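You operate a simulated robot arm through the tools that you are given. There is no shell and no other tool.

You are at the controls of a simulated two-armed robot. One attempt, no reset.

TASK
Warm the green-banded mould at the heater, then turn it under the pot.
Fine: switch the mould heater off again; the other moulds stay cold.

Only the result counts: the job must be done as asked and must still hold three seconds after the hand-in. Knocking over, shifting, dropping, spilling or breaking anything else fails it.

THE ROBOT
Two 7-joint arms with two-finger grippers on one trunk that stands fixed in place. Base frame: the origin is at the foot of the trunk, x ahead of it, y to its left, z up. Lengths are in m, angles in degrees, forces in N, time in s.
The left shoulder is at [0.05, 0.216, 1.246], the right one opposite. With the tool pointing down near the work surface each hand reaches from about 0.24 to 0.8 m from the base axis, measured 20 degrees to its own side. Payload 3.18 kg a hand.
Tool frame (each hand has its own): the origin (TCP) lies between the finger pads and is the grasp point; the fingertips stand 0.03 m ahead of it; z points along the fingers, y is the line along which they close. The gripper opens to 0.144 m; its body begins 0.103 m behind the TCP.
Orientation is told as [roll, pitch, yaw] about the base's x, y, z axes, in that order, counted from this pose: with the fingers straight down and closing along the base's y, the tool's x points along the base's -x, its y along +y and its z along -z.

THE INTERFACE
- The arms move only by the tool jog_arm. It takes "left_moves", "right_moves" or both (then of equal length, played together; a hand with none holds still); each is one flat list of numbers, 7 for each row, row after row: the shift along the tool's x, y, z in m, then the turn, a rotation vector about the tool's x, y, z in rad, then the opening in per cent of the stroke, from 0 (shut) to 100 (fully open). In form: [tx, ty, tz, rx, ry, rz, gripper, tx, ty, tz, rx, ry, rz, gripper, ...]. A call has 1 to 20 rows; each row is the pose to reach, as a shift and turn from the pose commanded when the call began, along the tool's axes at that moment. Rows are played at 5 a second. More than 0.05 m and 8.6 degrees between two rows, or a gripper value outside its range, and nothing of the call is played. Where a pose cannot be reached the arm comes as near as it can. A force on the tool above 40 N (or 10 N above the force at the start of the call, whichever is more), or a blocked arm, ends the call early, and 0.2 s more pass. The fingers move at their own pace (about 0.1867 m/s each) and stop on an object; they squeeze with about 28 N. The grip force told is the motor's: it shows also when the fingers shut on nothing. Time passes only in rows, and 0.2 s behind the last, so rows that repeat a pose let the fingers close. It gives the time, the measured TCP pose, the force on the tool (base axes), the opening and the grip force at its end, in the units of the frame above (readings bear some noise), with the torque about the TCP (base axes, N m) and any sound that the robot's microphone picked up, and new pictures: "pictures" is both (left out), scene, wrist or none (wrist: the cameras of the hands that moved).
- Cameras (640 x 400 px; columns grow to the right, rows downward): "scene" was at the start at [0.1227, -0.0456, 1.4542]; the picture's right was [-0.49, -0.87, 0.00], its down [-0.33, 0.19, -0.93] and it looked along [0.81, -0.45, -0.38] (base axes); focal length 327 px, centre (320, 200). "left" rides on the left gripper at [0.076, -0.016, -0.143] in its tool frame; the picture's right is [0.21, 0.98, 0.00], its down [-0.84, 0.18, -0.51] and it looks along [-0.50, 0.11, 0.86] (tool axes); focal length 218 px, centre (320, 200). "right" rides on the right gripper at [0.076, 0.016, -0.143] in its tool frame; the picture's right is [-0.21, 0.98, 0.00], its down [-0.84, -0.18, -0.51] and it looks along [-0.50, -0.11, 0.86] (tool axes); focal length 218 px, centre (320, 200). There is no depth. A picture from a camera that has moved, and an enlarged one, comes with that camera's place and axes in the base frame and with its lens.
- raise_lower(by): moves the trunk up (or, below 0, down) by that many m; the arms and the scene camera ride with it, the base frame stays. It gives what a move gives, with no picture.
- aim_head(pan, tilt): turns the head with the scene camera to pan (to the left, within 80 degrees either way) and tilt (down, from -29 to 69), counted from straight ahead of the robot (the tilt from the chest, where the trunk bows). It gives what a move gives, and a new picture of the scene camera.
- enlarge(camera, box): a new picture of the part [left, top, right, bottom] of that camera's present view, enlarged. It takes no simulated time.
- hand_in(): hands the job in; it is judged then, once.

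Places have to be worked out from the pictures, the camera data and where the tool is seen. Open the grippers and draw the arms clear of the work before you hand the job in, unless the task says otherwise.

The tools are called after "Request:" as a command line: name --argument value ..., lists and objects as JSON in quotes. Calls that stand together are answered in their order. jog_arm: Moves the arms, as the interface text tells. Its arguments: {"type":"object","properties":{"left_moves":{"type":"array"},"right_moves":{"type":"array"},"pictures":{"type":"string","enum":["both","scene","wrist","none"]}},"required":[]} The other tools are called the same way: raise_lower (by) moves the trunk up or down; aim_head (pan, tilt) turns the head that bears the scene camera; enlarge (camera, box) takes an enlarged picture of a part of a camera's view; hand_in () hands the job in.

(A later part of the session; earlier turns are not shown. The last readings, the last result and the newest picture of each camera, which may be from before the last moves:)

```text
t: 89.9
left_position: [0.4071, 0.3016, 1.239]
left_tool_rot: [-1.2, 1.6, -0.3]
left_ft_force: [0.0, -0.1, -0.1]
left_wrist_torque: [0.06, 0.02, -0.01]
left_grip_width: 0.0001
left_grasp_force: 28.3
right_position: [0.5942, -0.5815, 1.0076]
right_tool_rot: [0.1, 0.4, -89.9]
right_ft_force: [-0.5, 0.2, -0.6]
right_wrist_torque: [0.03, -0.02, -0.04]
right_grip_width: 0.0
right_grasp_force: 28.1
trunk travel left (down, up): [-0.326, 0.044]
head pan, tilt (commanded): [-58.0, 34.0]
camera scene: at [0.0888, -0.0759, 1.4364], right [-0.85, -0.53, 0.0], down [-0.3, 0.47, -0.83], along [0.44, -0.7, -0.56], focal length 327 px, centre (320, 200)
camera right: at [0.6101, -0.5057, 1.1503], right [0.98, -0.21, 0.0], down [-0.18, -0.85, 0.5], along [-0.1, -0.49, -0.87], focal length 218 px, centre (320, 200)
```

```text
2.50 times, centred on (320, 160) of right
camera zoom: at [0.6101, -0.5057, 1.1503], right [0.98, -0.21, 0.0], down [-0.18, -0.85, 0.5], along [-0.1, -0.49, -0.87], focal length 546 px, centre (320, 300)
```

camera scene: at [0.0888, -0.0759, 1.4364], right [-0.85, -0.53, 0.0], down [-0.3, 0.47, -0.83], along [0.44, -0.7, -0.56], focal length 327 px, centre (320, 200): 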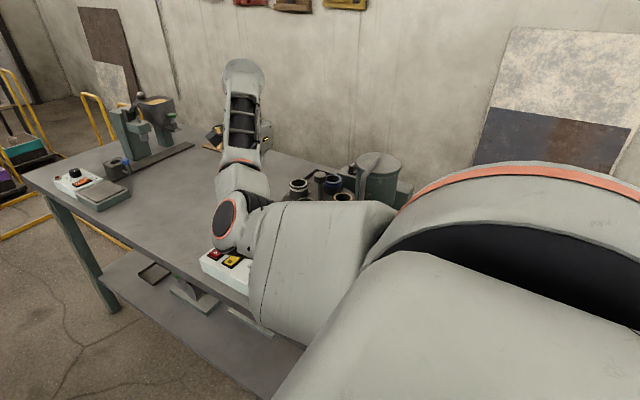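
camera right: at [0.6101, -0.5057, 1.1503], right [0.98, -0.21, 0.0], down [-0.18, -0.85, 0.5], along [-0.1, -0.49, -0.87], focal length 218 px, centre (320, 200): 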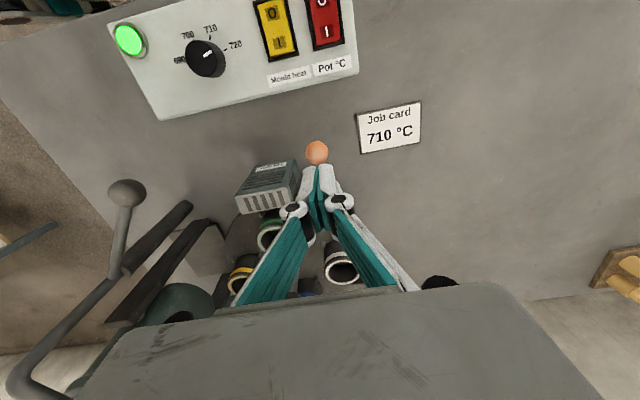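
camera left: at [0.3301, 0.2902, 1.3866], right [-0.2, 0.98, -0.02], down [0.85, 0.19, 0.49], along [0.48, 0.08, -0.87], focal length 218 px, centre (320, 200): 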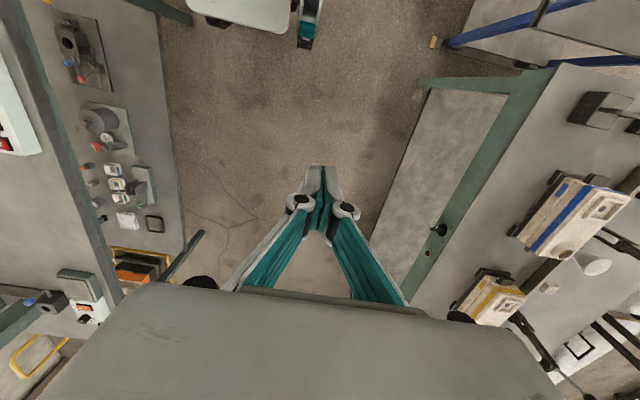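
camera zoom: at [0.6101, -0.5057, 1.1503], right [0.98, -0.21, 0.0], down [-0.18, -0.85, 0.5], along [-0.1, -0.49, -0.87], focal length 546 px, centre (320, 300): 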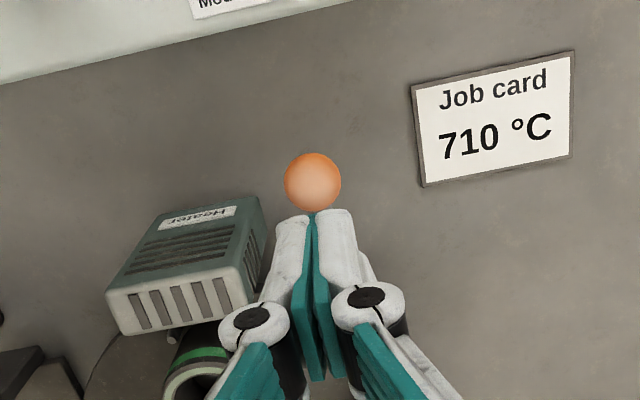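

The tips are right above the ball. I'll press down gently in small steps and watch the force.

Request:
jog_arm --right_moves '[0.001, -0.002, 0.025, 0, 0, 0, 0, 0.001, -0.002, 0.045, 0, 0, 0, 0, 0.001, -0.002, 0.052, 0, 0, 0, 0, 0.001, -0.002, 0.056, 0, 0, 0, 0, 0.001, -0.002, 0.06, 0, 0, 0, 0, 0.001, -0.002, 0.063, 0, 0, 0, 0]' --pictures "wrist"

Request:
enlarge --camera "right" --box '[220, 80, 420, 240]'

Request:
enlarge --camera "scene" --box '[180, 150, 360, 290]'

```text
t: 91.3
left_position: [0.4073, 0.3018, 1.2384]
left_tool_rot: [-1.2, 1.7, -0.6]
left_ft_force: [0.5, 1.2, 0.2]
left_wrist_torque: [-0.01, 0.03, 0.03]
left_grip_width: 0.0
left_grasp_force: 28.3
right_position: [0.5913, -0.5786, 0.9429]
right_tool_rot: [0.2, 0.3, -89.9]
right_ft_force: [0.2, 0.2, 0.1]
right_wrist_torque: [0.04, -0.01, 0.0]
right_grip_width: 0.0
right_grasp_force: 28.2
trunk travel left (down, up): [-0.326, 0.044]
head pan, tilt (commanded): [-58.0, 34.0]
camera right: at [0.6077, -0.504, 1.0868], right [0.98, -0.21, 0.0], down [-0.18, -0.85, 0.5], along [-0.1, -0.49, -0.87], focal length 218 px, centre (320, 200)
```

right: 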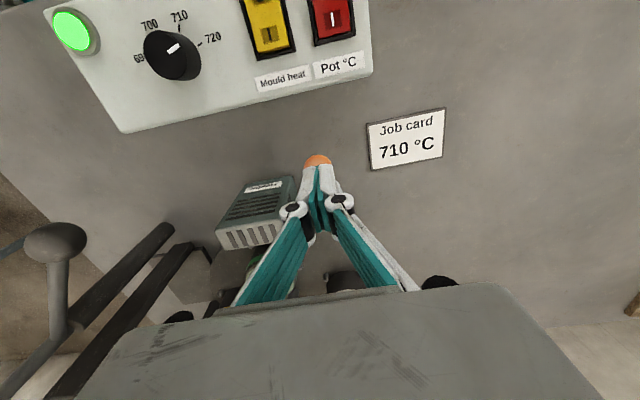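

```text
2.50 times, centred on (320, 160) of right
camera zoom: at [0.6077, -0.504, 1.0868], right [0.98, -0.21, 0.0], down [-0.18, -0.85, 0.5], along [-0.1, -0.49, -0.87], focal length 546 px, centre (320, 300)
```

zoom: 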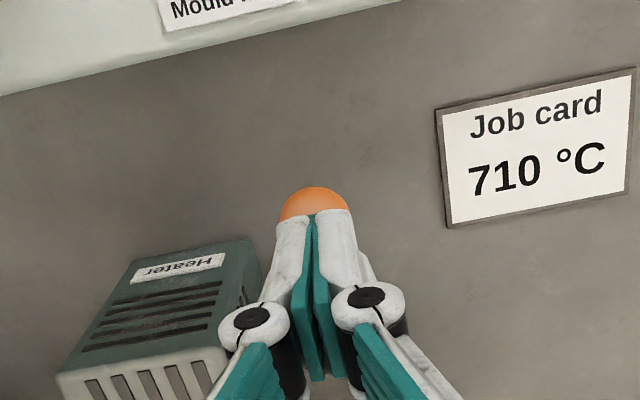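

```text
2.86 times, centred on (270, 220) of scene
camera zoom: at [0.0887, -0.0751, 1.4365], right [-0.85, -0.53, 0.0], down [-0.3, 0.47, -0.83], along [0.44, -0.7, -0.56], focal length 935 px, centre (463, 143)
```

zoom: 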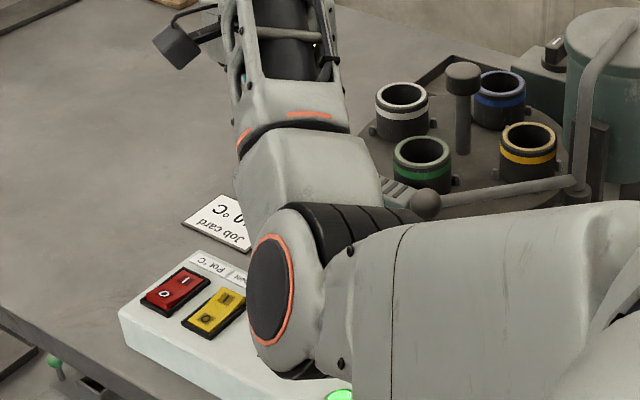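

No force is registered yet at z = 0.943, so either the tips barely touch or the lever moves down freely. I'll press another 1 cm and compare the ball's position relative to the tips.

Request:
jog_arm --right_moves '[0, 0, 0.003, 0, 0, 0, 0, 0, 0, 0.006, 0, 0, 0, 0, 0, 0, 0.009, 0, 0, 0, 0, 0, 0, 0.012, 0, 0, 0, 0]' --pictures "wrist"

Request:
enlarge --camera "right" --box '[220, 80, 420, 240]'

```text
t: 92.3
left_position: [0.4082, 0.3017, 1.2373]
left_tool_rot: [-1.3, 1.6, -0.4]
left_ft_force: [0.5, 0.4, 0.3]
left_wrist_torque: [0.01, 0.0, 0.01]
left_grip_width: 0.0001
left_grasp_force: 28.0
right_position: [0.5902, -0.5794, 0.9325]
right_tool_rot: [0.0, 0.5, -90.0]
right_ft_force: [-0.4, 0.2, -0.4]
right_wrist_torque: [-0.03, -0.01, 0.01]
right_grip_width: 0.0
right_grasp_force: 27.9
trunk travel left (down, up): [-0.326, 0.044]
head pan, tilt (commanded): [-58.0, 34.0]
camera right: at [0.6067, -0.5031, 1.0756], right [0.98, -0.21, 0.0], down [-0.18, -0.85, 0.5], along [-0.11, -0.49, -0.87], focal length 218 px, centre (320, 200)
```

right: 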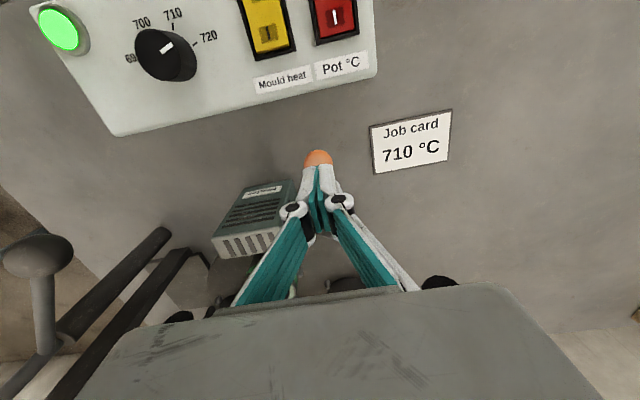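

```text
2.50 times, centred on (320, 160) of right
camera zoom: at [0.6067, -0.5031, 1.0756], right [0.98, -0.21, 0.0], down [-0.18, -0.85, 0.5], along [-0.11, -0.49, -0.87], focal length 546 px, centre (320, 300)
```

zoom: 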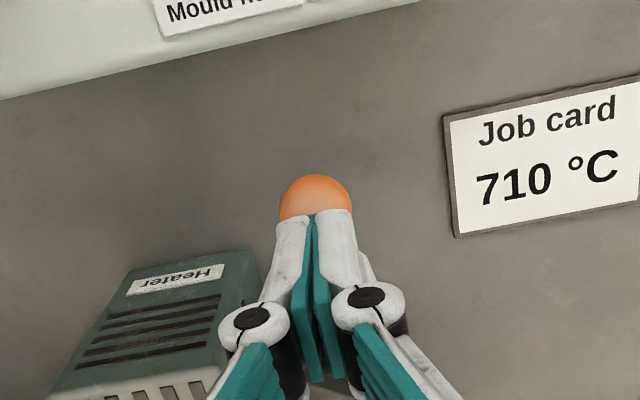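

The ball is moving down and outward under the tips with almost no force, so the lever does press down. I'll follow its arc further until it meets a stop.

Request:
jog_arm --right_moves '[0.002, 0.001, 0.004, 0, 0, 0, 0, 0.004, 0.001, 0.008, 0, 0, 0, 0, 0.006, 0.002, 0.012, 0, 0, 0, 0, 0.007, 0.002, 0.016, 0, 0, 0, 0, 0.008, 0.003, 0.02, 0, 0, 0, 0]' --pictures "both"

Request:
enlarge --camera "right" --box '[220, 80, 420, 240]'

```text
t: 93.5
left_position: [0.4072, 0.3017, 1.2383]
left_tool_rot: [-1.2, 1.6, -0.4]
left_ft_force: [-0.2, 0.5, -1.2]
left_wrist_torque: [0.03, 0.0, 0.0]
left_grip_width: 0.0
left_grasp_force: 28.0
right_position: [0.5943, -0.5709, 0.9118]
right_tool_rot: [0.0, 0.4, -89.9]
right_ft_force: [-0.4, 0.6, 0.2]
right_wrist_torque: [0.04, -0.01, 0.03]
right_grip_width: 0.0
right_grasp_force: 30.7
trunk travel left (down, up): [-0.326, 0.044]
head pan, tilt (commanded): [-58.0, 34.0]
camera scene: at [0.0889, -0.0752, 1.4365], right [-0.85, -0.53, 0.0], down [-0.3, 0.47, -0.83], along [0.44, -0.7, -0.56], focal length 327 px, centre (320, 200)
camera right: at [0.6102, -0.4956, 1.0547], right [0.98, -0.21, 0.0], down [-0.18, -0.85, 0.5], along [-0.1, -0.49, -0.87], focal length 218 px, centre (320, 200)
```

scene: 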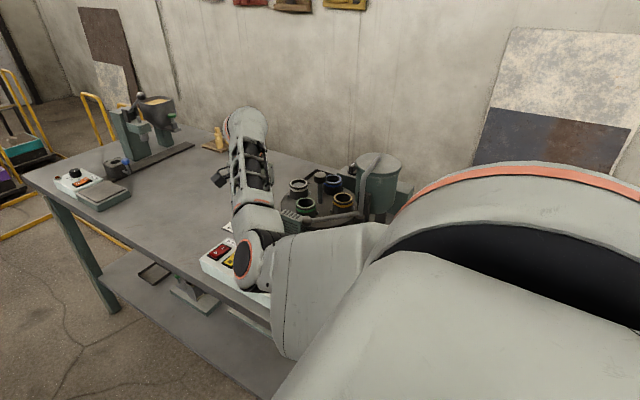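
right: 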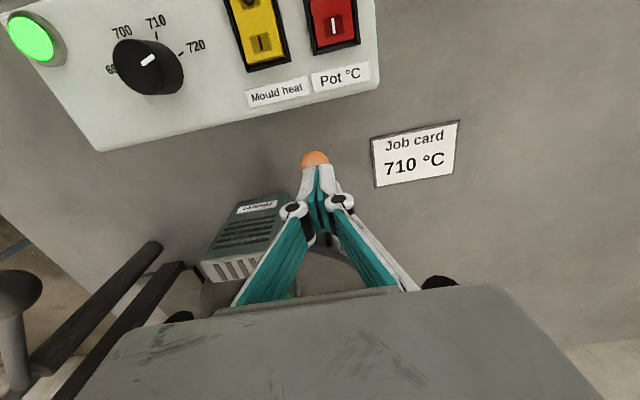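

```text
2.50 times, centred on (320, 160) of right
camera zoom: at [0.6102, -0.4956, 1.0547], right [0.98, -0.21, 0.0], down [-0.18, -0.85, 0.5], along [-0.1, -0.49, -0.87], focal length 546 px, centre (320, 300)
```

zoom: 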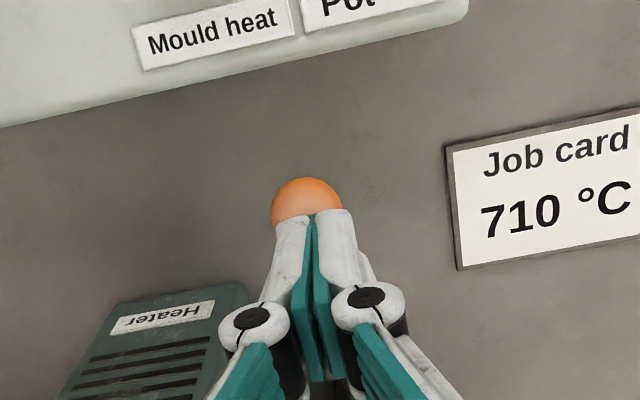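

The lever has gone down roughly 20°, still without a noticeable force. I'll lift off and see whether it stays down or springs back.

Request:
jog_arm --right_moves '[0, 0, -0.03, 0, 0, 0, 0, 0.02, 0, -0.07, 0, 0, 0, 0, 0.05, 0, -0.11, 0, 0, 0, 0]' --pictures "both"

Request:
enlarge --camera "right" --box '[220, 100, 420, 260]'

Request:
enlarge --camera "scene" --box '[180, 150, 360, 290]'

```text
t: 94.3
left_position: [0.4077, 0.3029, 1.2379]
left_tool_rot: [-1.3, 1.6, -0.4]
left_ft_force: [-1.0, 0.6, -0.7]
left_wrist_torque: [-0.03, -0.02, -0.04]
left_grip_width: 0.0002
left_grasp_force: 28.0
right_position: [0.5922, -0.5184, 1.0243]
right_tool_rot: [0.0, 0.4, -90.0]
right_ft_force: [0.4, 0.6, 0.4]
right_wrist_torque: [-0.05, -0.01, 0.01]
right_grip_width: 0.0
right_grasp_force: 30.9
trunk travel left (down, up): [-0.326, 0.044]
head pan, tilt (commanded): [-58.0, 34.0]
camera scene: at [0.0882, -0.0737, 1.4367], right [-0.85, -0.53, 0.0], down [-0.3, 0.47, -0.83], along [0.44, -0.7, -0.56], focal length 327 px, centre (320, 200)
camera right: at [0.608, -0.4436, 1.168], right [0.98, -0.21, 0.0], down [-0.18, -0.85, 0.5], along [-0.1, -0.49, -0.86], focal length 218 px, centre (320, 200)
```

scene: 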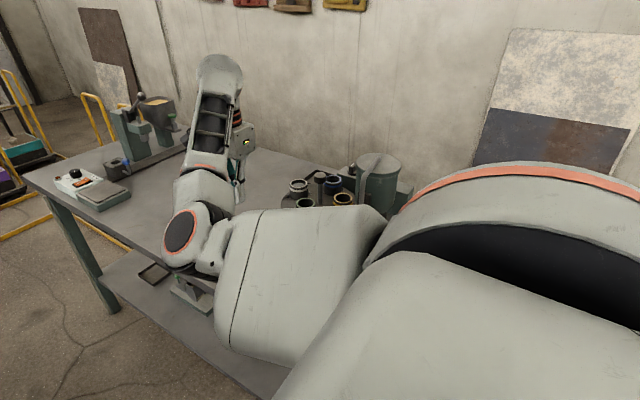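
right: 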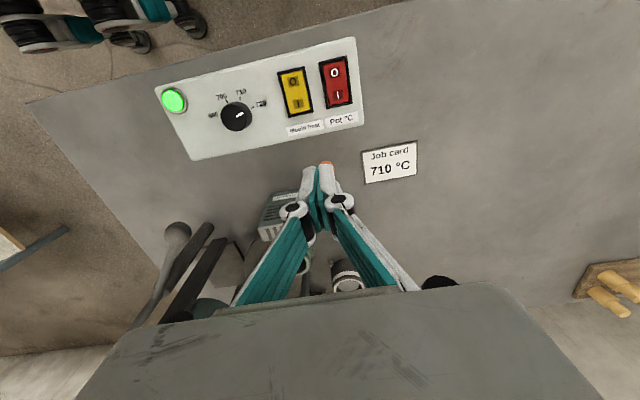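

```text
2.50 times, centred on (320, 180) of right
camera zoom: at [0.608, -0.4436, 1.168], right [0.98, -0.21, 0.0], down [-0.18, -0.85, 0.5], along [-0.1, -0.49, -0.86], focal length 546 px, centre (320, 250)
```

zoom: 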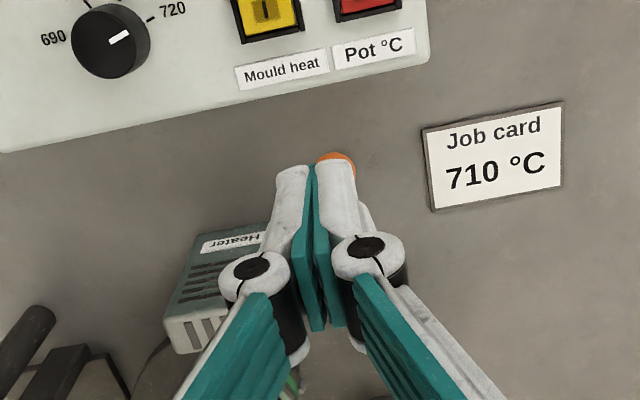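

```text
2.86 times, centred on (270, 220) of scene
camera zoom: at [0.0882, -0.0737, 1.4367], right [-0.85, -0.53, 0.0], down [-0.3, 0.47, -0.83], along [0.44, -0.7, -0.56], focal length 935 px, centre (463, 143)
```

zoom: 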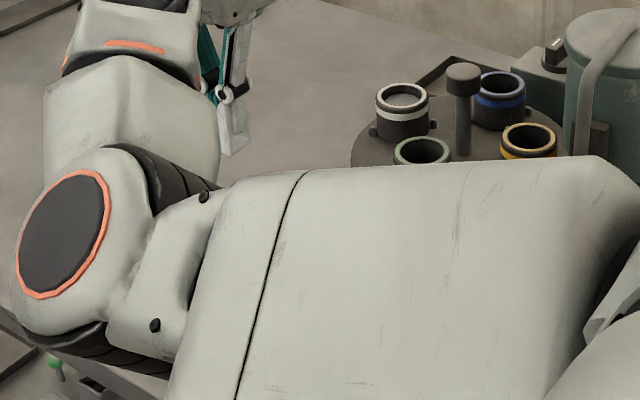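

The lever appears to stay down. The white mould's inside looks different in the head view, so I'll check it and look at the lever once more.

Request:
enlarge --camera "scene" --box '[280, 165, 370, 215]'

Request:
jog_arm --right_moves '[0.045, 0.0, -0.02, 0, 0, 0, 30, 0.05, 0.0, -0.04, 0, 0, 0, 60]' --pictures "wrist"

Request:
enlarge --camera "right" --box '[240, 140, 400, 270]'

```text
7.11 times, centred on (325, 190) of scene
camera zoom: at [0.0882, -0.0737, 1.4367], right [-0.85, -0.53, 0.0], down [-0.3, 0.47, -0.83], along [0.44, -0.7, -0.56], focal length 2326 px, centre (284, 271)
```

zoom: 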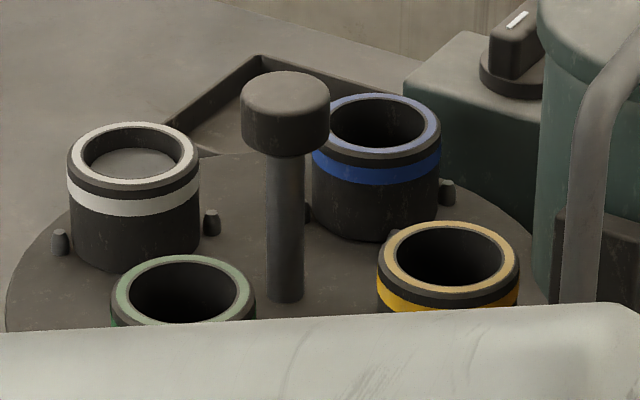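

```text
t: 94.9
left_position: [0.409, 0.3019, 1.2376]
left_tool_rot: [-1.2, 1.6, -0.5]
left_ft_force: [0.3, 0.1, 0.0]
left_wrist_torque: [0.01, 0.02, 0.02]
left_grip_width: 0.0001
left_grasp_force: 27.6
right_position: [0.59, -0.485, 1.0672]
right_tool_rot: [0.3, -0.3, -91.1]
right_ft_force: [-0.6, 0.3, -0.7]
right_wrist_torque: [0.01, 0.03, 0.0]
right_grip_width: 0.0863
right_grasp_force: 0.2
trunk travel left (down, up): [-0.326, 0.044]
head pan, tilt (commanded): [-58.0, 34.0]
camera right: at [0.6073, -0.4082, 1.2095], right [0.97, -0.23, 0.0], down [-0.2, -0.84, 0.51], along [-0.11, -0.5, -0.86], focal length 218 px, centre (320, 200)
```

right: 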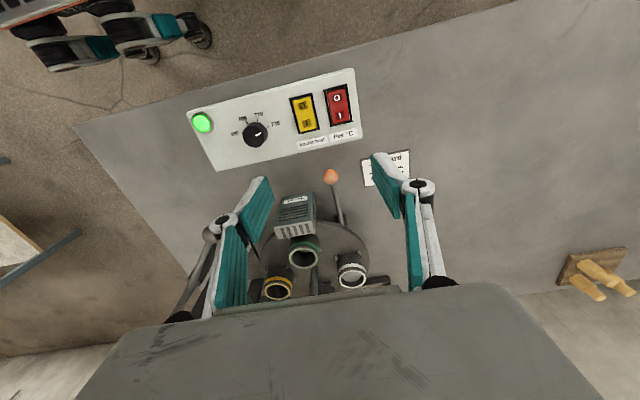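

```text
3.08 times, centred on (320, 205) of right
camera zoom: at [0.6073, -0.4082, 1.2095], right [0.97, -0.23, 0.0], down [-0.2, -0.84, 0.51], along [-0.11, -0.5, -0.86], focal length 672 px, centre (320, 185)
```

zoom: 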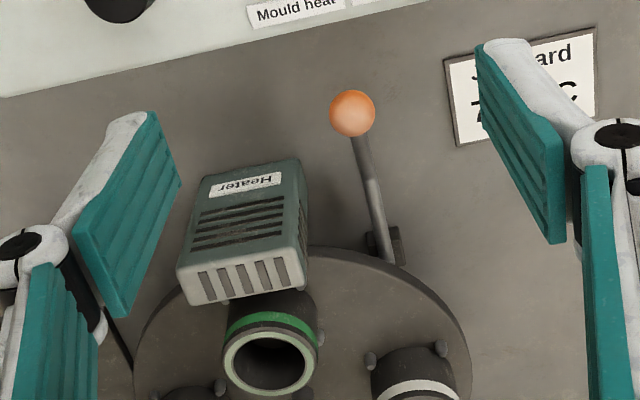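

Something important: the white mould's floor is now raised. So the orange lever is an ejector for the front station, not the table latch, and it must go back. I'll check whether it returns by itself.

Request:
jog_arm --right_moves '[0, 0, 0, 0, 0, 0, 60, 0, 0, 0, 0, 0, 0, 60, 0, 0, 0, 0, 0, 0, 60, 0, 0, 0, 0, 0, 0, 60, 0, 0, 0, 0, 0, 0, 60]' --pictures "none"

Request:
enlarge --camera "right" --box '[240, 140, 400, 270]'

Request:
enlarge --camera "right" --box '[250, 210, 410, 310]'

Request:
enlarge --camera "scene" --box '[280, 165, 370, 215]'

```text
t: 96.1
left_position: [0.4077, 0.3007, 1.2393]
left_tool_rot: [-1.2, 1.6, -0.5]
left_ft_force: [0.3, -0.5, -0.1]
left_wrist_torque: [-0.01, 0.0, 0.04]
left_grip_width: 0.0001
left_grasp_force: 27.9
right_position: [0.5908, -0.4807, 1.0675]
right_tool_rot: [0.4, 0.1, -90.9]
right_ft_force: [-0.2, 0.3, 0.1]
right_wrist_torque: [-0.03, -0.05, 0.01]
right_grip_width: 0.0864
right_grasp_force: 0.0
trunk travel left (down, up): [-0.326, 0.044]
head pan, tilt (commanded): [-58.0, 34.0]
```

```text
3.08 times, centred on (320, 205) of right
camera zoom: at [0.607, -0.4066, 1.2101], right [0.97, -0.23, 0.01], down [-0.2, -0.84, 0.5], along [-0.11, -0.49, -0.86], focal length 672 px, centre (320, 185)
```

zoom: 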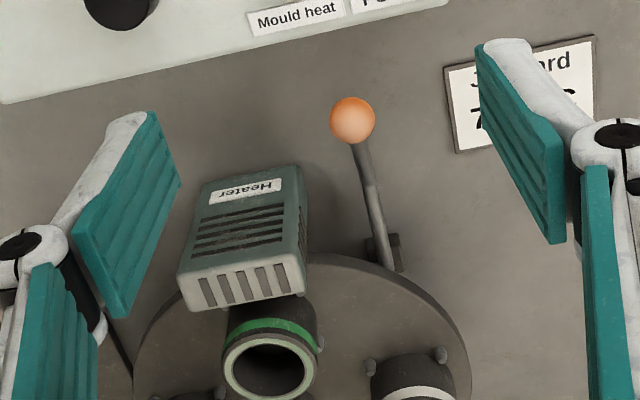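

```text
4.00 times, centred on (330, 260) of right
camera zoom: at [0.607, -0.4066, 1.2101], right [0.97, -0.23, 0.01], down [-0.2, -0.84, 0.5], along [-0.11, -0.49, -0.86], focal length 873 px, centre (280, -40)
```

zoom: 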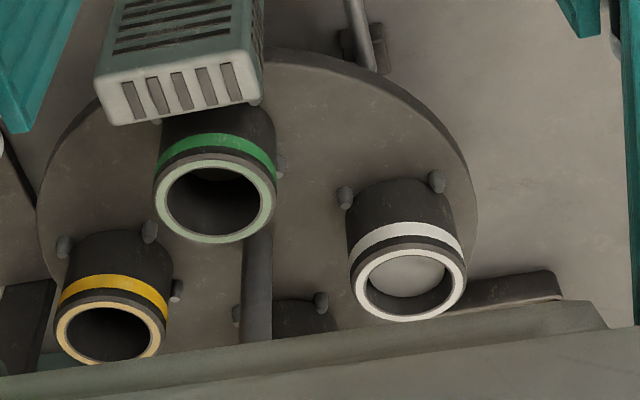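

```text
7.11 times, centred on (325, 190) of scene
camera zoom: at [0.0887, -0.0754, 1.4365], right [-0.85, -0.53, 0.0], down [-0.3, 0.47, -0.83], along [0.44, -0.7, -0.56], focal length 2326 px, centre (284, 271)
```

zoom: 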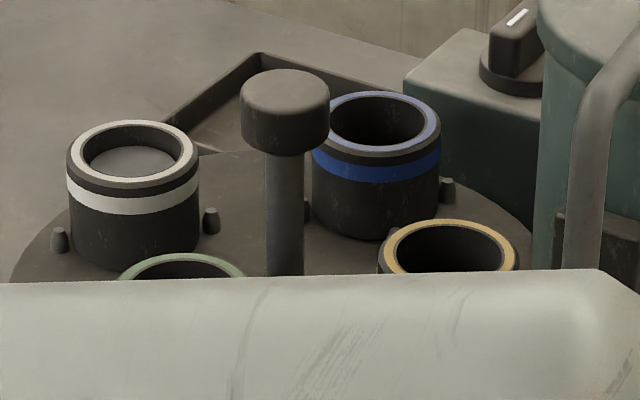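

White's plug stays raised, so this lever is the ejector for the front station and stays where it is put. I must set it back: ball now at about (0.591, -0.565, 0.871), originally (0.592, -0.577, 0.910). I'll move over it with the gripper open around it.

Request:
jog_arm --right_moves '[-0.028, 0, 0.035, 0, 0, 0, 45, -0.056, 0, 0.07, 0, 0, 0, 45, -0.084, 0, 0.105, 0, 0, 0, 45]' --pictures "wrist"

Request:
enlarge --camera "right" --box '[220, 80, 420, 240]'

```text
t: 96.9
left_position: [0.4059, 0.2996, 1.2386]
left_tool_rot: [-1.1, 1.6, -0.5]
left_ft_force: [0.5, -0.2, 0.2]
left_wrist_torque: [0.08, 0.04, -0.01]
left_grip_width: 0.0001
left_grasp_force: 27.8
right_position: [0.5932, -0.5565, 0.9534]
right_tool_rot: [-0.2, 0.4, -89.8]
right_ft_force: [0.6, -0.5, -0.3]
right_wrist_torque: [0.02, -0.01, 0.0]
right_grip_width: 0.0648
right_grasp_force: 0.1
trunk travel left (down, up): [-0.326, 0.044]
head pan, tilt (commanded): [-58.0, 34.0]
camera right: at [0.6086, -0.4812, 1.0966], right [0.98, -0.21, 0.0], down [-0.18, -0.85, 0.5], along [-0.11, -0.49, -0.87], focal length 218 px, centre (320, 200)
```

right: 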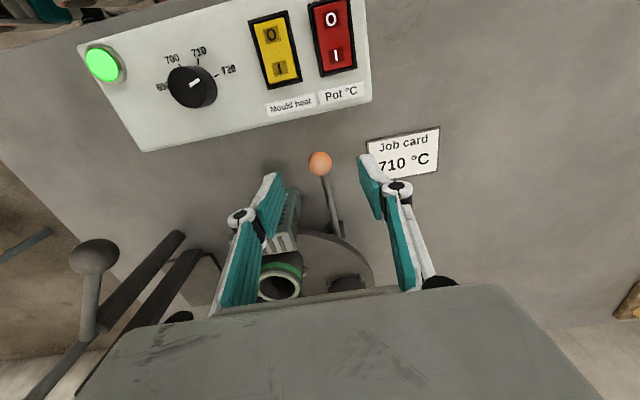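

```text
2.50 times, centred on (320, 160) of right
camera zoom: at [0.6086, -0.4812, 1.0966], right [0.98, -0.21, 0.0], down [-0.18, -0.85, 0.5], along [-0.11, -0.49, -0.87], focal length 546 px, centre (320, 300)
```

zoom: 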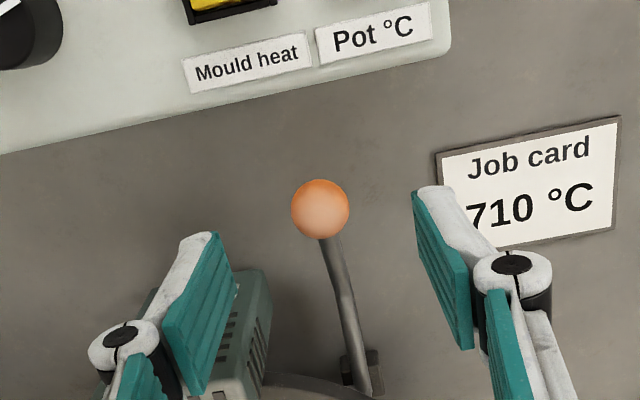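

The ball is at (0.590, -0.564, 0.869). I'll lower the open fingers around it and close gently.

Request:
jog_arm --right_moves '[-0.0075, -0.003, 0.03, 0, 0, 0, 45, -0.0075, -0.003, 0.055, 0, 0, 0, 45, -0.0075, -0.003, 0.068, 0, 0, 0, 45, -0.0075, -0.003, 0.068, 0, 0, 0, 45]' --pictures "wrist"

Request:
enlarge --camera "right" --box '[220, 80, 420, 240]'

```text
t: 97.9
left_position: [0.4081, 0.3022, 1.2384]
left_tool_rot: [-1.2, 1.6, -0.5]
left_ft_force: [-0.7, 0.6, 0.1]
left_wrist_torque: [-0.01, 0.0, -0.04]
left_grip_width: 0.0003
left_grasp_force: 27.8
right_position: [0.5927, -0.5631, 0.8877]
right_tool_rot: [0.0, 0.4, -89.9]
right_ft_force: [0.4, 0.7, -0.8]
right_wrist_torque: [-0.02, -0.02, 0.04]
right_grip_width: 0.0648
right_grasp_force: 0.1
trunk travel left (down, up): [-0.326, 0.044]
head pan, tilt (commanded): [-58.0, 34.0]
camera right: at [0.6071, -0.4872, 1.0323], right [0.98, -0.21, 0.0], down [-0.18, -0.85, 0.5], along [-0.1, -0.49, -0.87], focal length 218 px, centre (320, 200)
```

right: 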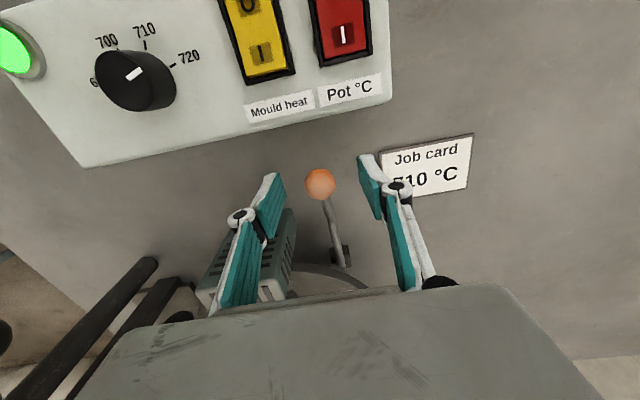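

```text
2.50 times, centred on (320, 160) of right
camera zoom: at [0.6071, -0.4872, 1.0323], right [0.98, -0.21, 0.0], down [-0.18, -0.85, 0.5], along [-0.1, -0.49, -0.87], focal length 546 px, centre (320, 300)
```

zoom: 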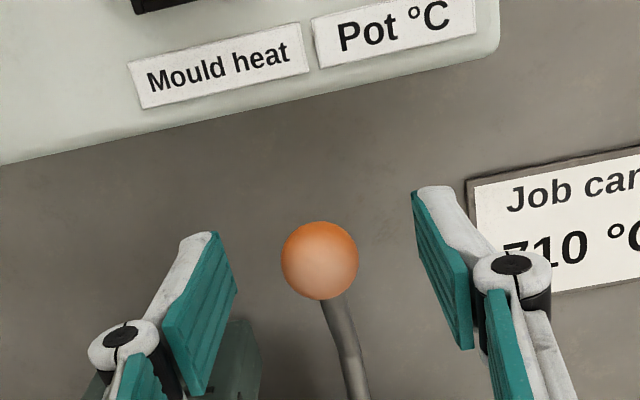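

The ball is centred between the fingers. I'll close on it and lift along its arc back to the original height.

Request:
jog_arm --right_moves '[0, 0, 0, 0, 0, 0, 20, 0, 0, 0, 0, 0, 0, 5, 0, 0, 0, 0, 0, 0, 5, -0.0013, 0, -0.0105, 0, 0, 0, 5, -0.0037, 0, -0.0208, 0, 0, 0, 5, -0.0072, 0, -0.0308, 0, 0, 0, 5, -0.01, 0, -0.037, 0, 0, 0, 5]' --pictures "wrist"

Request:
enlarge --camera "right" --box '[220, 80, 420, 240]'

Request:
enlarge --camera "scene" --box '[280, 165, 370, 215]'

```text
t: 99.5
left_position: [0.4079, 0.301, 1.2396]
left_tool_rot: [-1.3, 1.6, -0.5]
left_ft_force: [0.0, -0.7, 0.3]
left_wrist_torque: [-0.01, -0.01, 0.02]
left_grip_width: 0.0
left_grasp_force: 27.9
right_position: [0.5907, -0.5736, 0.9257]
right_tool_rot: [0.0, 0.5, -89.9]
right_ft_force: [-8.4, -0.7, -10.7]
right_wrist_torque: [1.22, 0.14, -0.02]
right_grip_width: 0.0248
right_grasp_force: 45.1
trunk travel left (down, up): [-0.326, 0.044]
head pan, tilt (commanded): [-58.0, 34.0]
camera right: at [0.6069, -0.4986, 1.0682], right [0.98, -0.21, 0.0], down [-0.18, -0.85, 0.5], along [-0.11, -0.49, -0.87], focal length 218 px, centre (320, 200)
```

right: 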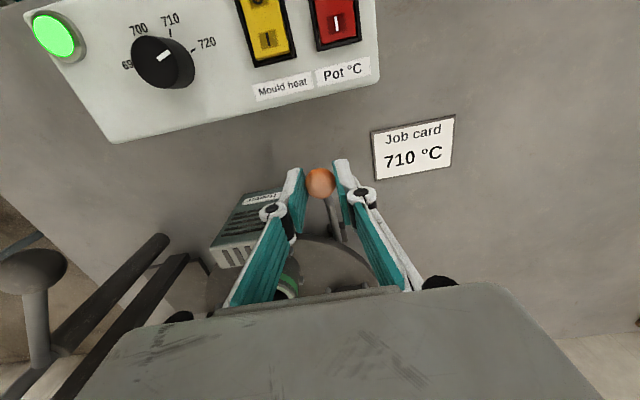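

```text
2.50 times, centred on (320, 160) of right
camera zoom: at [0.6069, -0.4986, 1.0682], right [0.98, -0.21, 0.0], down [-0.18, -0.85, 0.5], along [-0.11, -0.49, -0.87], focal length 546 px, centre (320, 300)
```

zoom: 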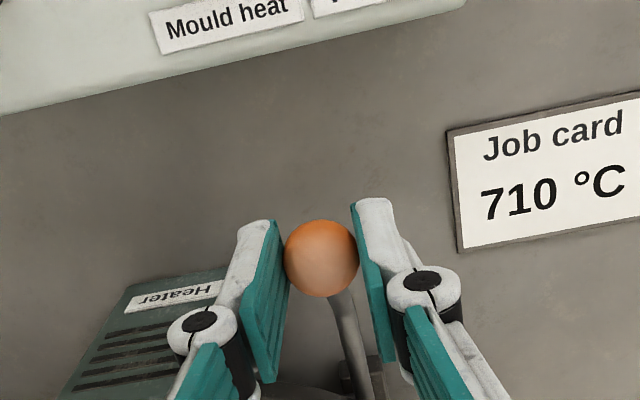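

```text
7.11 times, centred on (325, 190) of scene
camera zoom: at [0.0886, -0.0763, 1.4364], right [-0.85, -0.53, 0.0], down [-0.3, 0.47, -0.83], along [0.44, -0.7, -0.56], focal length 2326 px, centre (284, 271)
```

zoom: 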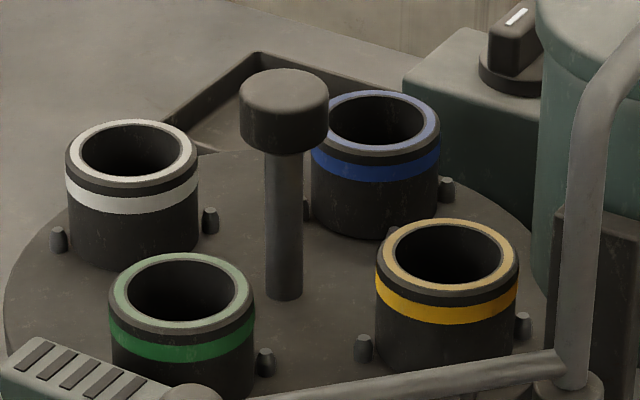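

The white mould's floor is back down and the lever is nearly home. I'll nudge the last few millimetres up while watching the force for the stop.

Request:
jog_arm --right_moves '[-0.001, 0, -0.002, 0, 0, 0, 5, -0.002, 0, -0.004, 0, 0, 0, 5]' --pictures "none"

```text
t: 100.1
left_position: [0.4058, 0.3013, 1.2393]
left_tool_rot: [-1.2, 1.6, -0.5]
left_ft_force: [0.6, -0.4, 0.2]
left_wrist_torque: [-0.03, 0.03, -0.01]
left_grip_width: 0.0
left_grasp_force: 27.8
right_position: [0.5915, -0.5759, 0.9303]
right_tool_rot: [0.0, 0.4, -90.0]
right_ft_force: [-9.9, -2.7, -10.5]
right_wrist_torque: [1.14, 0.18, -0.06]
right_grip_width: 0.0247
right_grasp_force: 45.0
trunk travel left (down, up): [-0.326, 0.044]
head pan, tilt (commanded): [-58.0, 34.0]
```

The force is a steady 10 N, which fits the grip resisting the ball's rotation rather than a stop. The ball centre is at about 0.911, its original height. I'll open the gripper and check where it settles.

Request:
jog_arm --right_moves '[0, 0, 0, 0, 0, 0, 45, 0, 0, 0, 0, 0, 0, 45, 0, 0, -0.03, 0, 0, 0, 45, 0.02, 0, -0.07, 0, 0, 0, 45, 0.05, 0, -0.11, 0, 0, 0, 45]' --pictures "both"

Request:
enlarge --camera "right" --box '[220, 120, 420, 260]'

Request:
enlarge --camera "right" --box '[250, 190, 410, 300]'

```text
t: 101.3
left_position: [0.4074, 0.3022, 1.2385]
left_tool_rot: [-1.3, 1.5, -0.4]
left_ft_force: [-0.4, 0.4, -0.3]
left_wrist_torque: [-0.03, -0.03, 0.01]
left_grip_width: 0.0
left_grasp_force: 27.9
right_position: [0.5886, -0.5244, 1.0424]
right_tool_rot: [0.1, 0.5, -89.8]
right_ft_force: [0.1, 0.1, 0.3]
right_wrist_torque: [-0.04, -0.02, -0.01]
right_grip_width: 0.0647
right_grasp_force: 0.0
trunk travel left (down, up): [-0.326, 0.044]
head pan, tilt (commanded): [-58.0, 34.0]
camera scene: at [0.0881, -0.0739, 1.4367], right [-0.85, -0.53, 0.0], down [-0.3, 0.47, -0.83], along [0.44, -0.7, -0.56], focal length 327 px, centre (320, 200)
camera right: at [0.6052, -0.4486, 1.1847], right [0.98, -0.21, 0.0], down [-0.18, -0.85, 0.5], along [-0.1, -0.49, -0.86], focal length 218 px, centre (320, 200)
```

scene: 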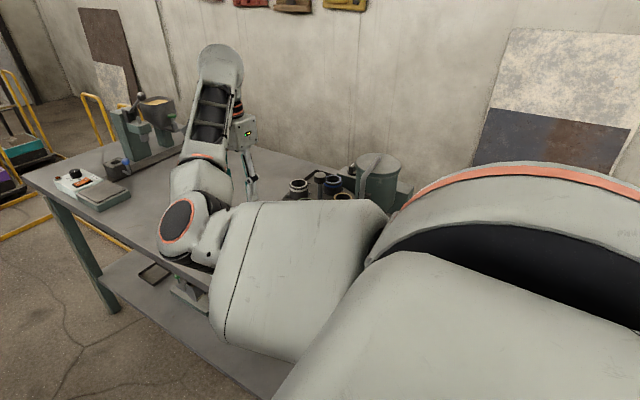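
right: 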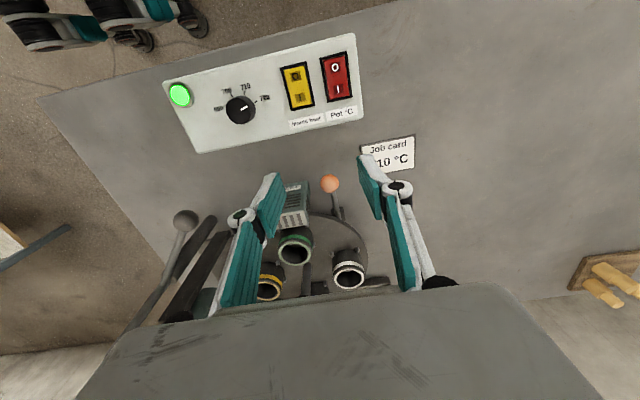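

```text
2.86 times, centred on (320, 190) of right
camera zoom: at [0.6052, -0.4486, 1.1847], right [0.98, -0.21, 0.0], down [-0.18, -0.85, 0.5], along [-0.1, -0.49, -0.86], focal length 624 px, centre (320, 229)
```

zoom: 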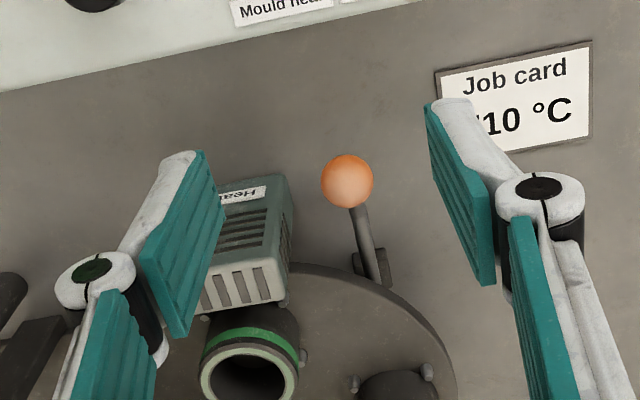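

```text
3.64 times, centred on (330, 245) of right
camera zoom: at [0.6052, -0.4486, 1.1847], right [0.98, -0.21, 0.0], down [-0.18, -0.85, 0.5], along [-0.1, -0.49, -0.86], focal length 794 px, centre (284, 36)
```

zoom: 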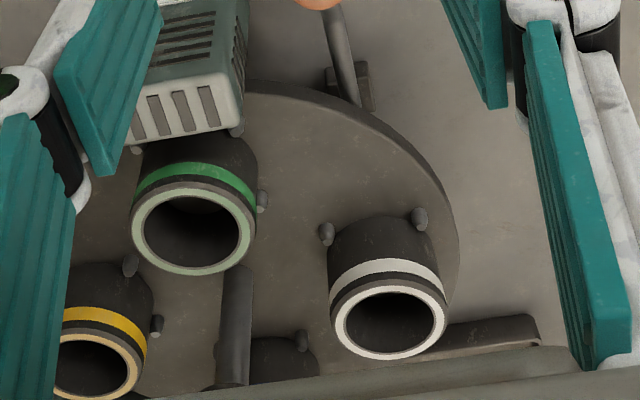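

The lever is back at its original spot and white's floor is down again. Now I'll return above the knob to test which direction the table is free to turn.

Request:
jog_arm --right_moves '[0, 0, -0.04, 0, 0, 0, 50, -0.02, -0.005, -0.08, 0, 0, 0, 50, -0.06, -0.02, -0.105, 0, 0, 0, 50, -0.105, -0.033, -0.108, 0, 0, 0, 50, -0.15, -0.047, -0.108, 0, 0, 0, 50, -0.195, -0.061, -0.108, 0, 0, 0, 50, -0.236, -0.074, -0.108, 0, 0, 0, 50]' --pictures "wrist"

Request:
enlarge --camera "right" --box '[220, 20, 420, 180]'

```text
t: 102.9
left_position: [0.4062, 0.3001, 1.2394]
left_tool_rot: [-1.1, 1.4, -0.5]
left_ft_force: [0.6, -0.3, 0.4]
left_wrist_torque: [0.0, 0.0, 0.0]
left_grip_width: 0.0
left_grasp_force: 28.0
right_position: [0.5149, -0.7649, 1.1463]
right_tool_rot: [0.0, 0.4, -90.0]
right_ft_force: [-0.1, -1.4, -0.1]
right_wrist_torque: [0.03, -0.04, -0.01]
right_grip_width: 0.0719
right_grasp_force: 0.0
trunk travel left (down, up): [-0.326, 0.044]
head pan, tilt (commanded): [-58.0, 34.0]
camera right: at [0.531, -0.6895, 1.2893], right [0.98, -0.21, 0.0], down [-0.18, -0.85, 0.5], along [-0.1, -0.49, -0.87], focal length 218 px, centre (320, 200)
```

right: 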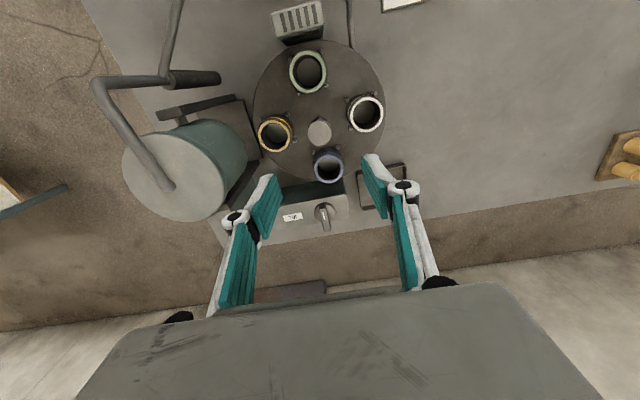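

```text
2.50 times, centred on (320, 100) of right
camera zoom: at [0.531, -0.6895, 1.2893], right [0.98, -0.21, 0.0], down [-0.18, -0.85, 0.5], along [-0.1, -0.49, -0.87], focal length 546 px, centre (320, 450)
```

zoom: 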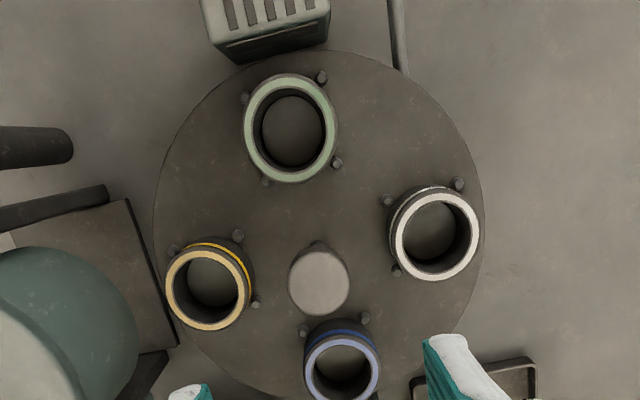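

The table is still at the index. I'll grip the knob and try a slow clockwise turn of about 6° to compare the resistance.

Request:
jog_arm --right_moves '[0.0025, 0.0, 0.045, 0, 0, 0, 50, 0.0045, 0.0, 0.09, 0, 0, 0, 50, 0.0045, 0.0, 0.13, 0, 0, 0, 50, 0.0045, 0.0, 0.16, 0, 0, 0, 50, 0.0045, 0.0, 0.178, 0, 0, 0, 50, 0.0045, 0.0, 0.178, 0, 0, 0, 20, 0.0045, 0.0, 0.178, 0, 0, 0, 0, 0.0045, 0.0, 0.178, 0, 0, 0, 0, 0.0045, 0.0, 0.178, 0, 0, 0, 0]' --pictures "none"

Request:
jog_arm --right_moves '[0, 0, 0, 0, 0, 0.02, 0, 0, 0, 0, 0, 0, 0.04, 0, 0, 0, 0, 0, 0, 0.06, 0, 0, 0, 0, 0, 0, 0.08, 0, 0, 0, 0, 0, 0, 0.1, 0]' --pictures "wrist"

```text
t: 104.9
left_position: [0.4064, 0.3013, 1.2386]
left_tool_rot: [-1.2, 1.5, -0.5]
left_ft_force: [0.0, -0.3, -0.2]
left_wrist_torque: [0.0, 0.0, -0.02]
left_grip_width: 0.0002
left_grasp_force: 28.3
right_position: [0.5147, -0.7554, 0.9691]
right_tool_rot: [-0.1, 0.4, -90.0]
right_ft_force: [-25.3, 8.2, -13.5]
right_wrist_torque: [-0.32, 0.31, -0.2]
right_grip_width: 0.0339
right_grasp_force: 45.0
trunk travel left (down, up): [-0.326, 0.044]
head pan, tilt (commanded): [-58.0, 34.0]
```

```text
t: 106.1
left_position: [0.4057, 0.3012, 1.2388]
left_tool_rot: [-1.2, 1.5, -0.5]
left_ft_force: [0.2, 0.0, -1.0]
left_wrist_torque: [0.02, 0.0, -0.01]
left_grip_width: 0.0002
left_grasp_force: 27.9
right_position: [0.5153, -0.7565, 0.9694]
right_tool_rot: [0.1, 0.4, -95.7]
right_ft_force: [-25.5, 7.4, -17.4]
right_wrist_torque: [0.12, 0.05, -0.04]
right_grip_width: 0.0341
right_grasp_force: 44.9
trunk travel left (down, up): [-0.326, 0.044]
head pan, tilt (commanded): [-58.0, 34.0]
camera right: at [0.5389, -0.6833, 1.1124], right [0.95, -0.31, 0.0], down [-0.26, -0.82, 0.5], along [-0.15, -0.48, -0.87], focal length 218 px, centre (320, 200)
```

right: 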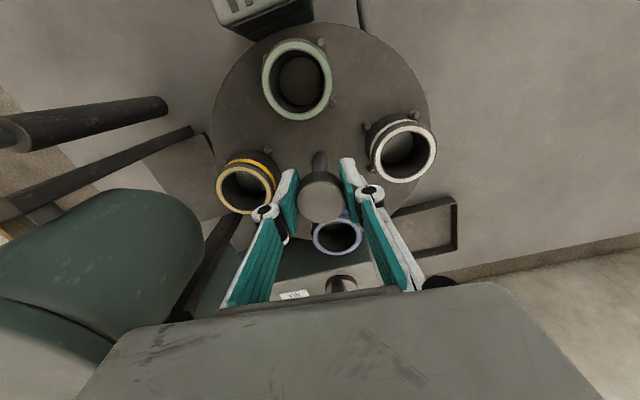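

Clockwise is free: the table followed 5.7° with no resistance. So counter-clockwise ends at a rotation stop just past this index, and I'll bring green to the pot the long way, 270° clockwise. First I'll recentre 2 mm and continue to yaw about -135°.

Request:
jog_arm --right_moves '[0, -0.001, 0, 0, 0, 0.05, 0, 0, -0.002, 0, 0, 0, 0.12, 0, 0, -0.002, 0, 0, 0, 0.2, 0, 0, -0.002, 0, 0, 0, 0.28, 0, 0, -0.002, 0, 0, 0, 0.36, 0, 0, -0.002, 0, 0, 0, 0.44, 0, 0, -0.002, 0, 0, 0, 0.52, 0, 0, -0.002, 0, 0, 0, 0.6, 0, 0, -0.002, 0, 0, 0, 0.68, 0]' --pictures "both"

```text
t: 107.0
left_position: [0.4095, 0.2988, 1.2372]
left_tool_rot: [-1.1, 1.7, -0.4]
left_ft_force: [-0.1, 1.9, 1.2]
left_wrist_torque: [0.02, 0.01, 0.02]
left_grip_width: 0.0001
left_grasp_force: 28.2
right_position: [0.5173, -0.7564, 0.9683]
right_tool_rot: [0.9, 0.2, -108.9]
right_ft_force: [15.3, -17.1, -7.5]
right_wrist_torque: [-0.01, -0.3, 0.07]
right_grip_width: 0.0341
right_grasp_force: 45.0
right hand out of reach, approached as far as the arm can: row 4
trunk travel left (down, up): [-0.326, 0.044]
head pan, tilt (commanded): [-58.0, 34.0]
stopped in row 4 (right hand): the force on the tool passed its limit at 56 N (the readings are from after the stop); the commanded pose is now the measured one
camera scene: at [0.0913, -0.078, 1.4362], right [-0.85, -0.53, 0.0], down [-0.3, 0.48, -0.83], along [0.44, -0.7, -0.56], focal length 327 px, centre (320, 200)
camera right: at [0.5535, -0.6888, 1.112], right [0.86, -0.51, 0.02], down [-0.45, -0.74, 0.5], along [-0.25, -0.44, -0.87], focal length 218 px, centre (320, 200)
```

scene: 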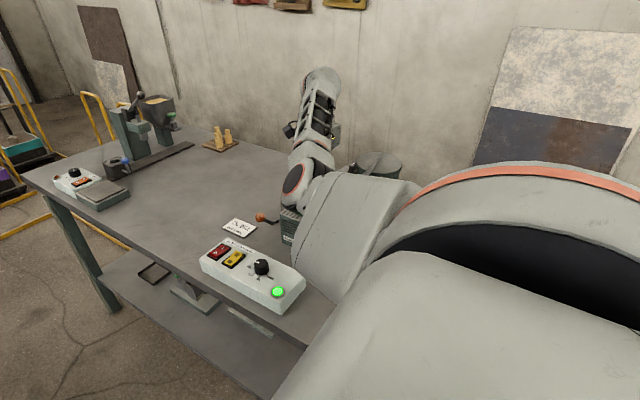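
right: 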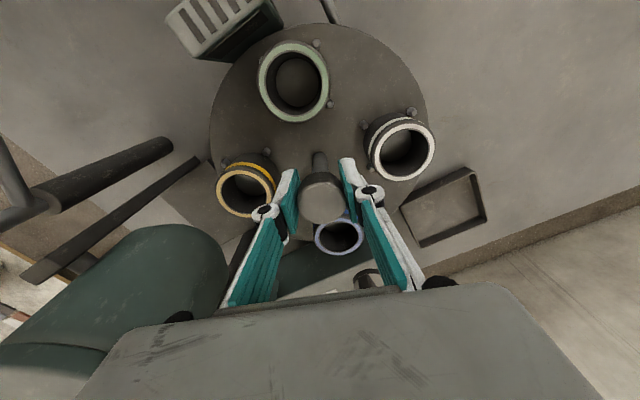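

The wrist's clockwise limit is near -109°, where the move stopped on force; the table has turned about 19° clockwise. I'll release, re-centre and level the hand before re-gripping at a higher yaw.

Request:
jog_arm --right_moves '[0, 0, 0, 0, 0, 0, 50, 0, 0, 0, 0, 0, 0, 50, -0.002, -0.0005, 0, -0.0025, -0.0075, -0.03, 50, -0.0041, -0.001, 0, -0.005, -0.0149, -0.06, 50]' --pictures "wrist"

```text
t: 108.0
left_position: [0.4065, 0.3026, 1.238]
left_tool_rot: [-1.2, 1.6, -0.4]
left_ft_force: [-0.4, 0.1, 0.0]
left_wrist_torque: [0.0, 0.0, -0.03]
left_grip_width: 0.0001
left_grasp_force: 27.9
right_position: [0.5119, -0.7574, 0.9721]
right_tool_rot: [1.4, -0.7, -105.5]
right_ft_force: [-0.8, -0.2, -0.3]
right_wrist_torque: [0.02, 0.0, 0.04]
right_grip_width: 0.0722
right_grasp_force: 0.1
trunk travel left (down, up): [-0.326, 0.044]
head pan, tilt (commanded): [-58.0, 34.0]
camera right: at [0.5455, -0.6851, 1.1127], right [0.89, -0.46, 0.02], down [-0.41, -0.75, 0.51], along [-0.22, -0.47, -0.86], focal length 218 px, centre (320, 200)
```

right: 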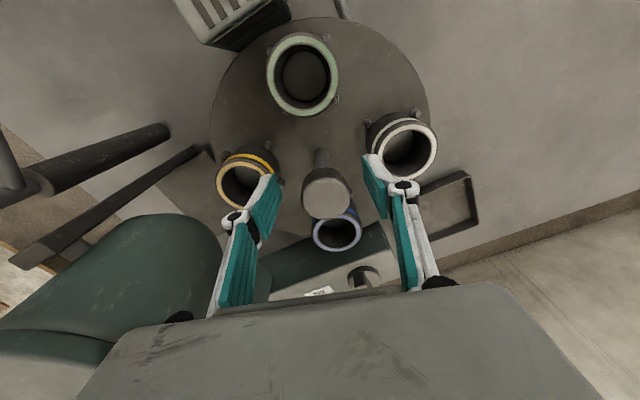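

The hand is slightly off centre and tilted after the stop. I'll fix this with one small correction call.

Request:
jog_arm --right_moves '[-0.0008, 0.0021, 0.0015, 0.0122, 0.0061, 0, 50, -0.0015, 0.0042, 0.003, 0.0244, 0.0122, 0, 50]' --pictures "none"

```text
t: 108.6
left_position: [0.4071, 0.3019, 1.2389]
left_tool_rot: [-1.2, 1.5, -0.5]
left_ft_force: [0.7, 0.5, -0.3]
left_wrist_torque: [-0.04, -0.02, -0.04]
left_grip_width: 0.0001
left_grasp_force: 27.9
right_position: [0.5155, -0.7598, 0.9685]
right_tool_rot: [-0.1, -0.1, -105.5]
right_ft_force: [-1.5, 0.3, -1.0]
right_wrist_torque: [0.01, 0.0, 0.01]
right_grip_width: 0.072
right_grasp_force: 0.0
trunk travel left (down, up): [-0.326, 0.044]
head pan, tilt (commanded): [-58.0, 34.0]
```

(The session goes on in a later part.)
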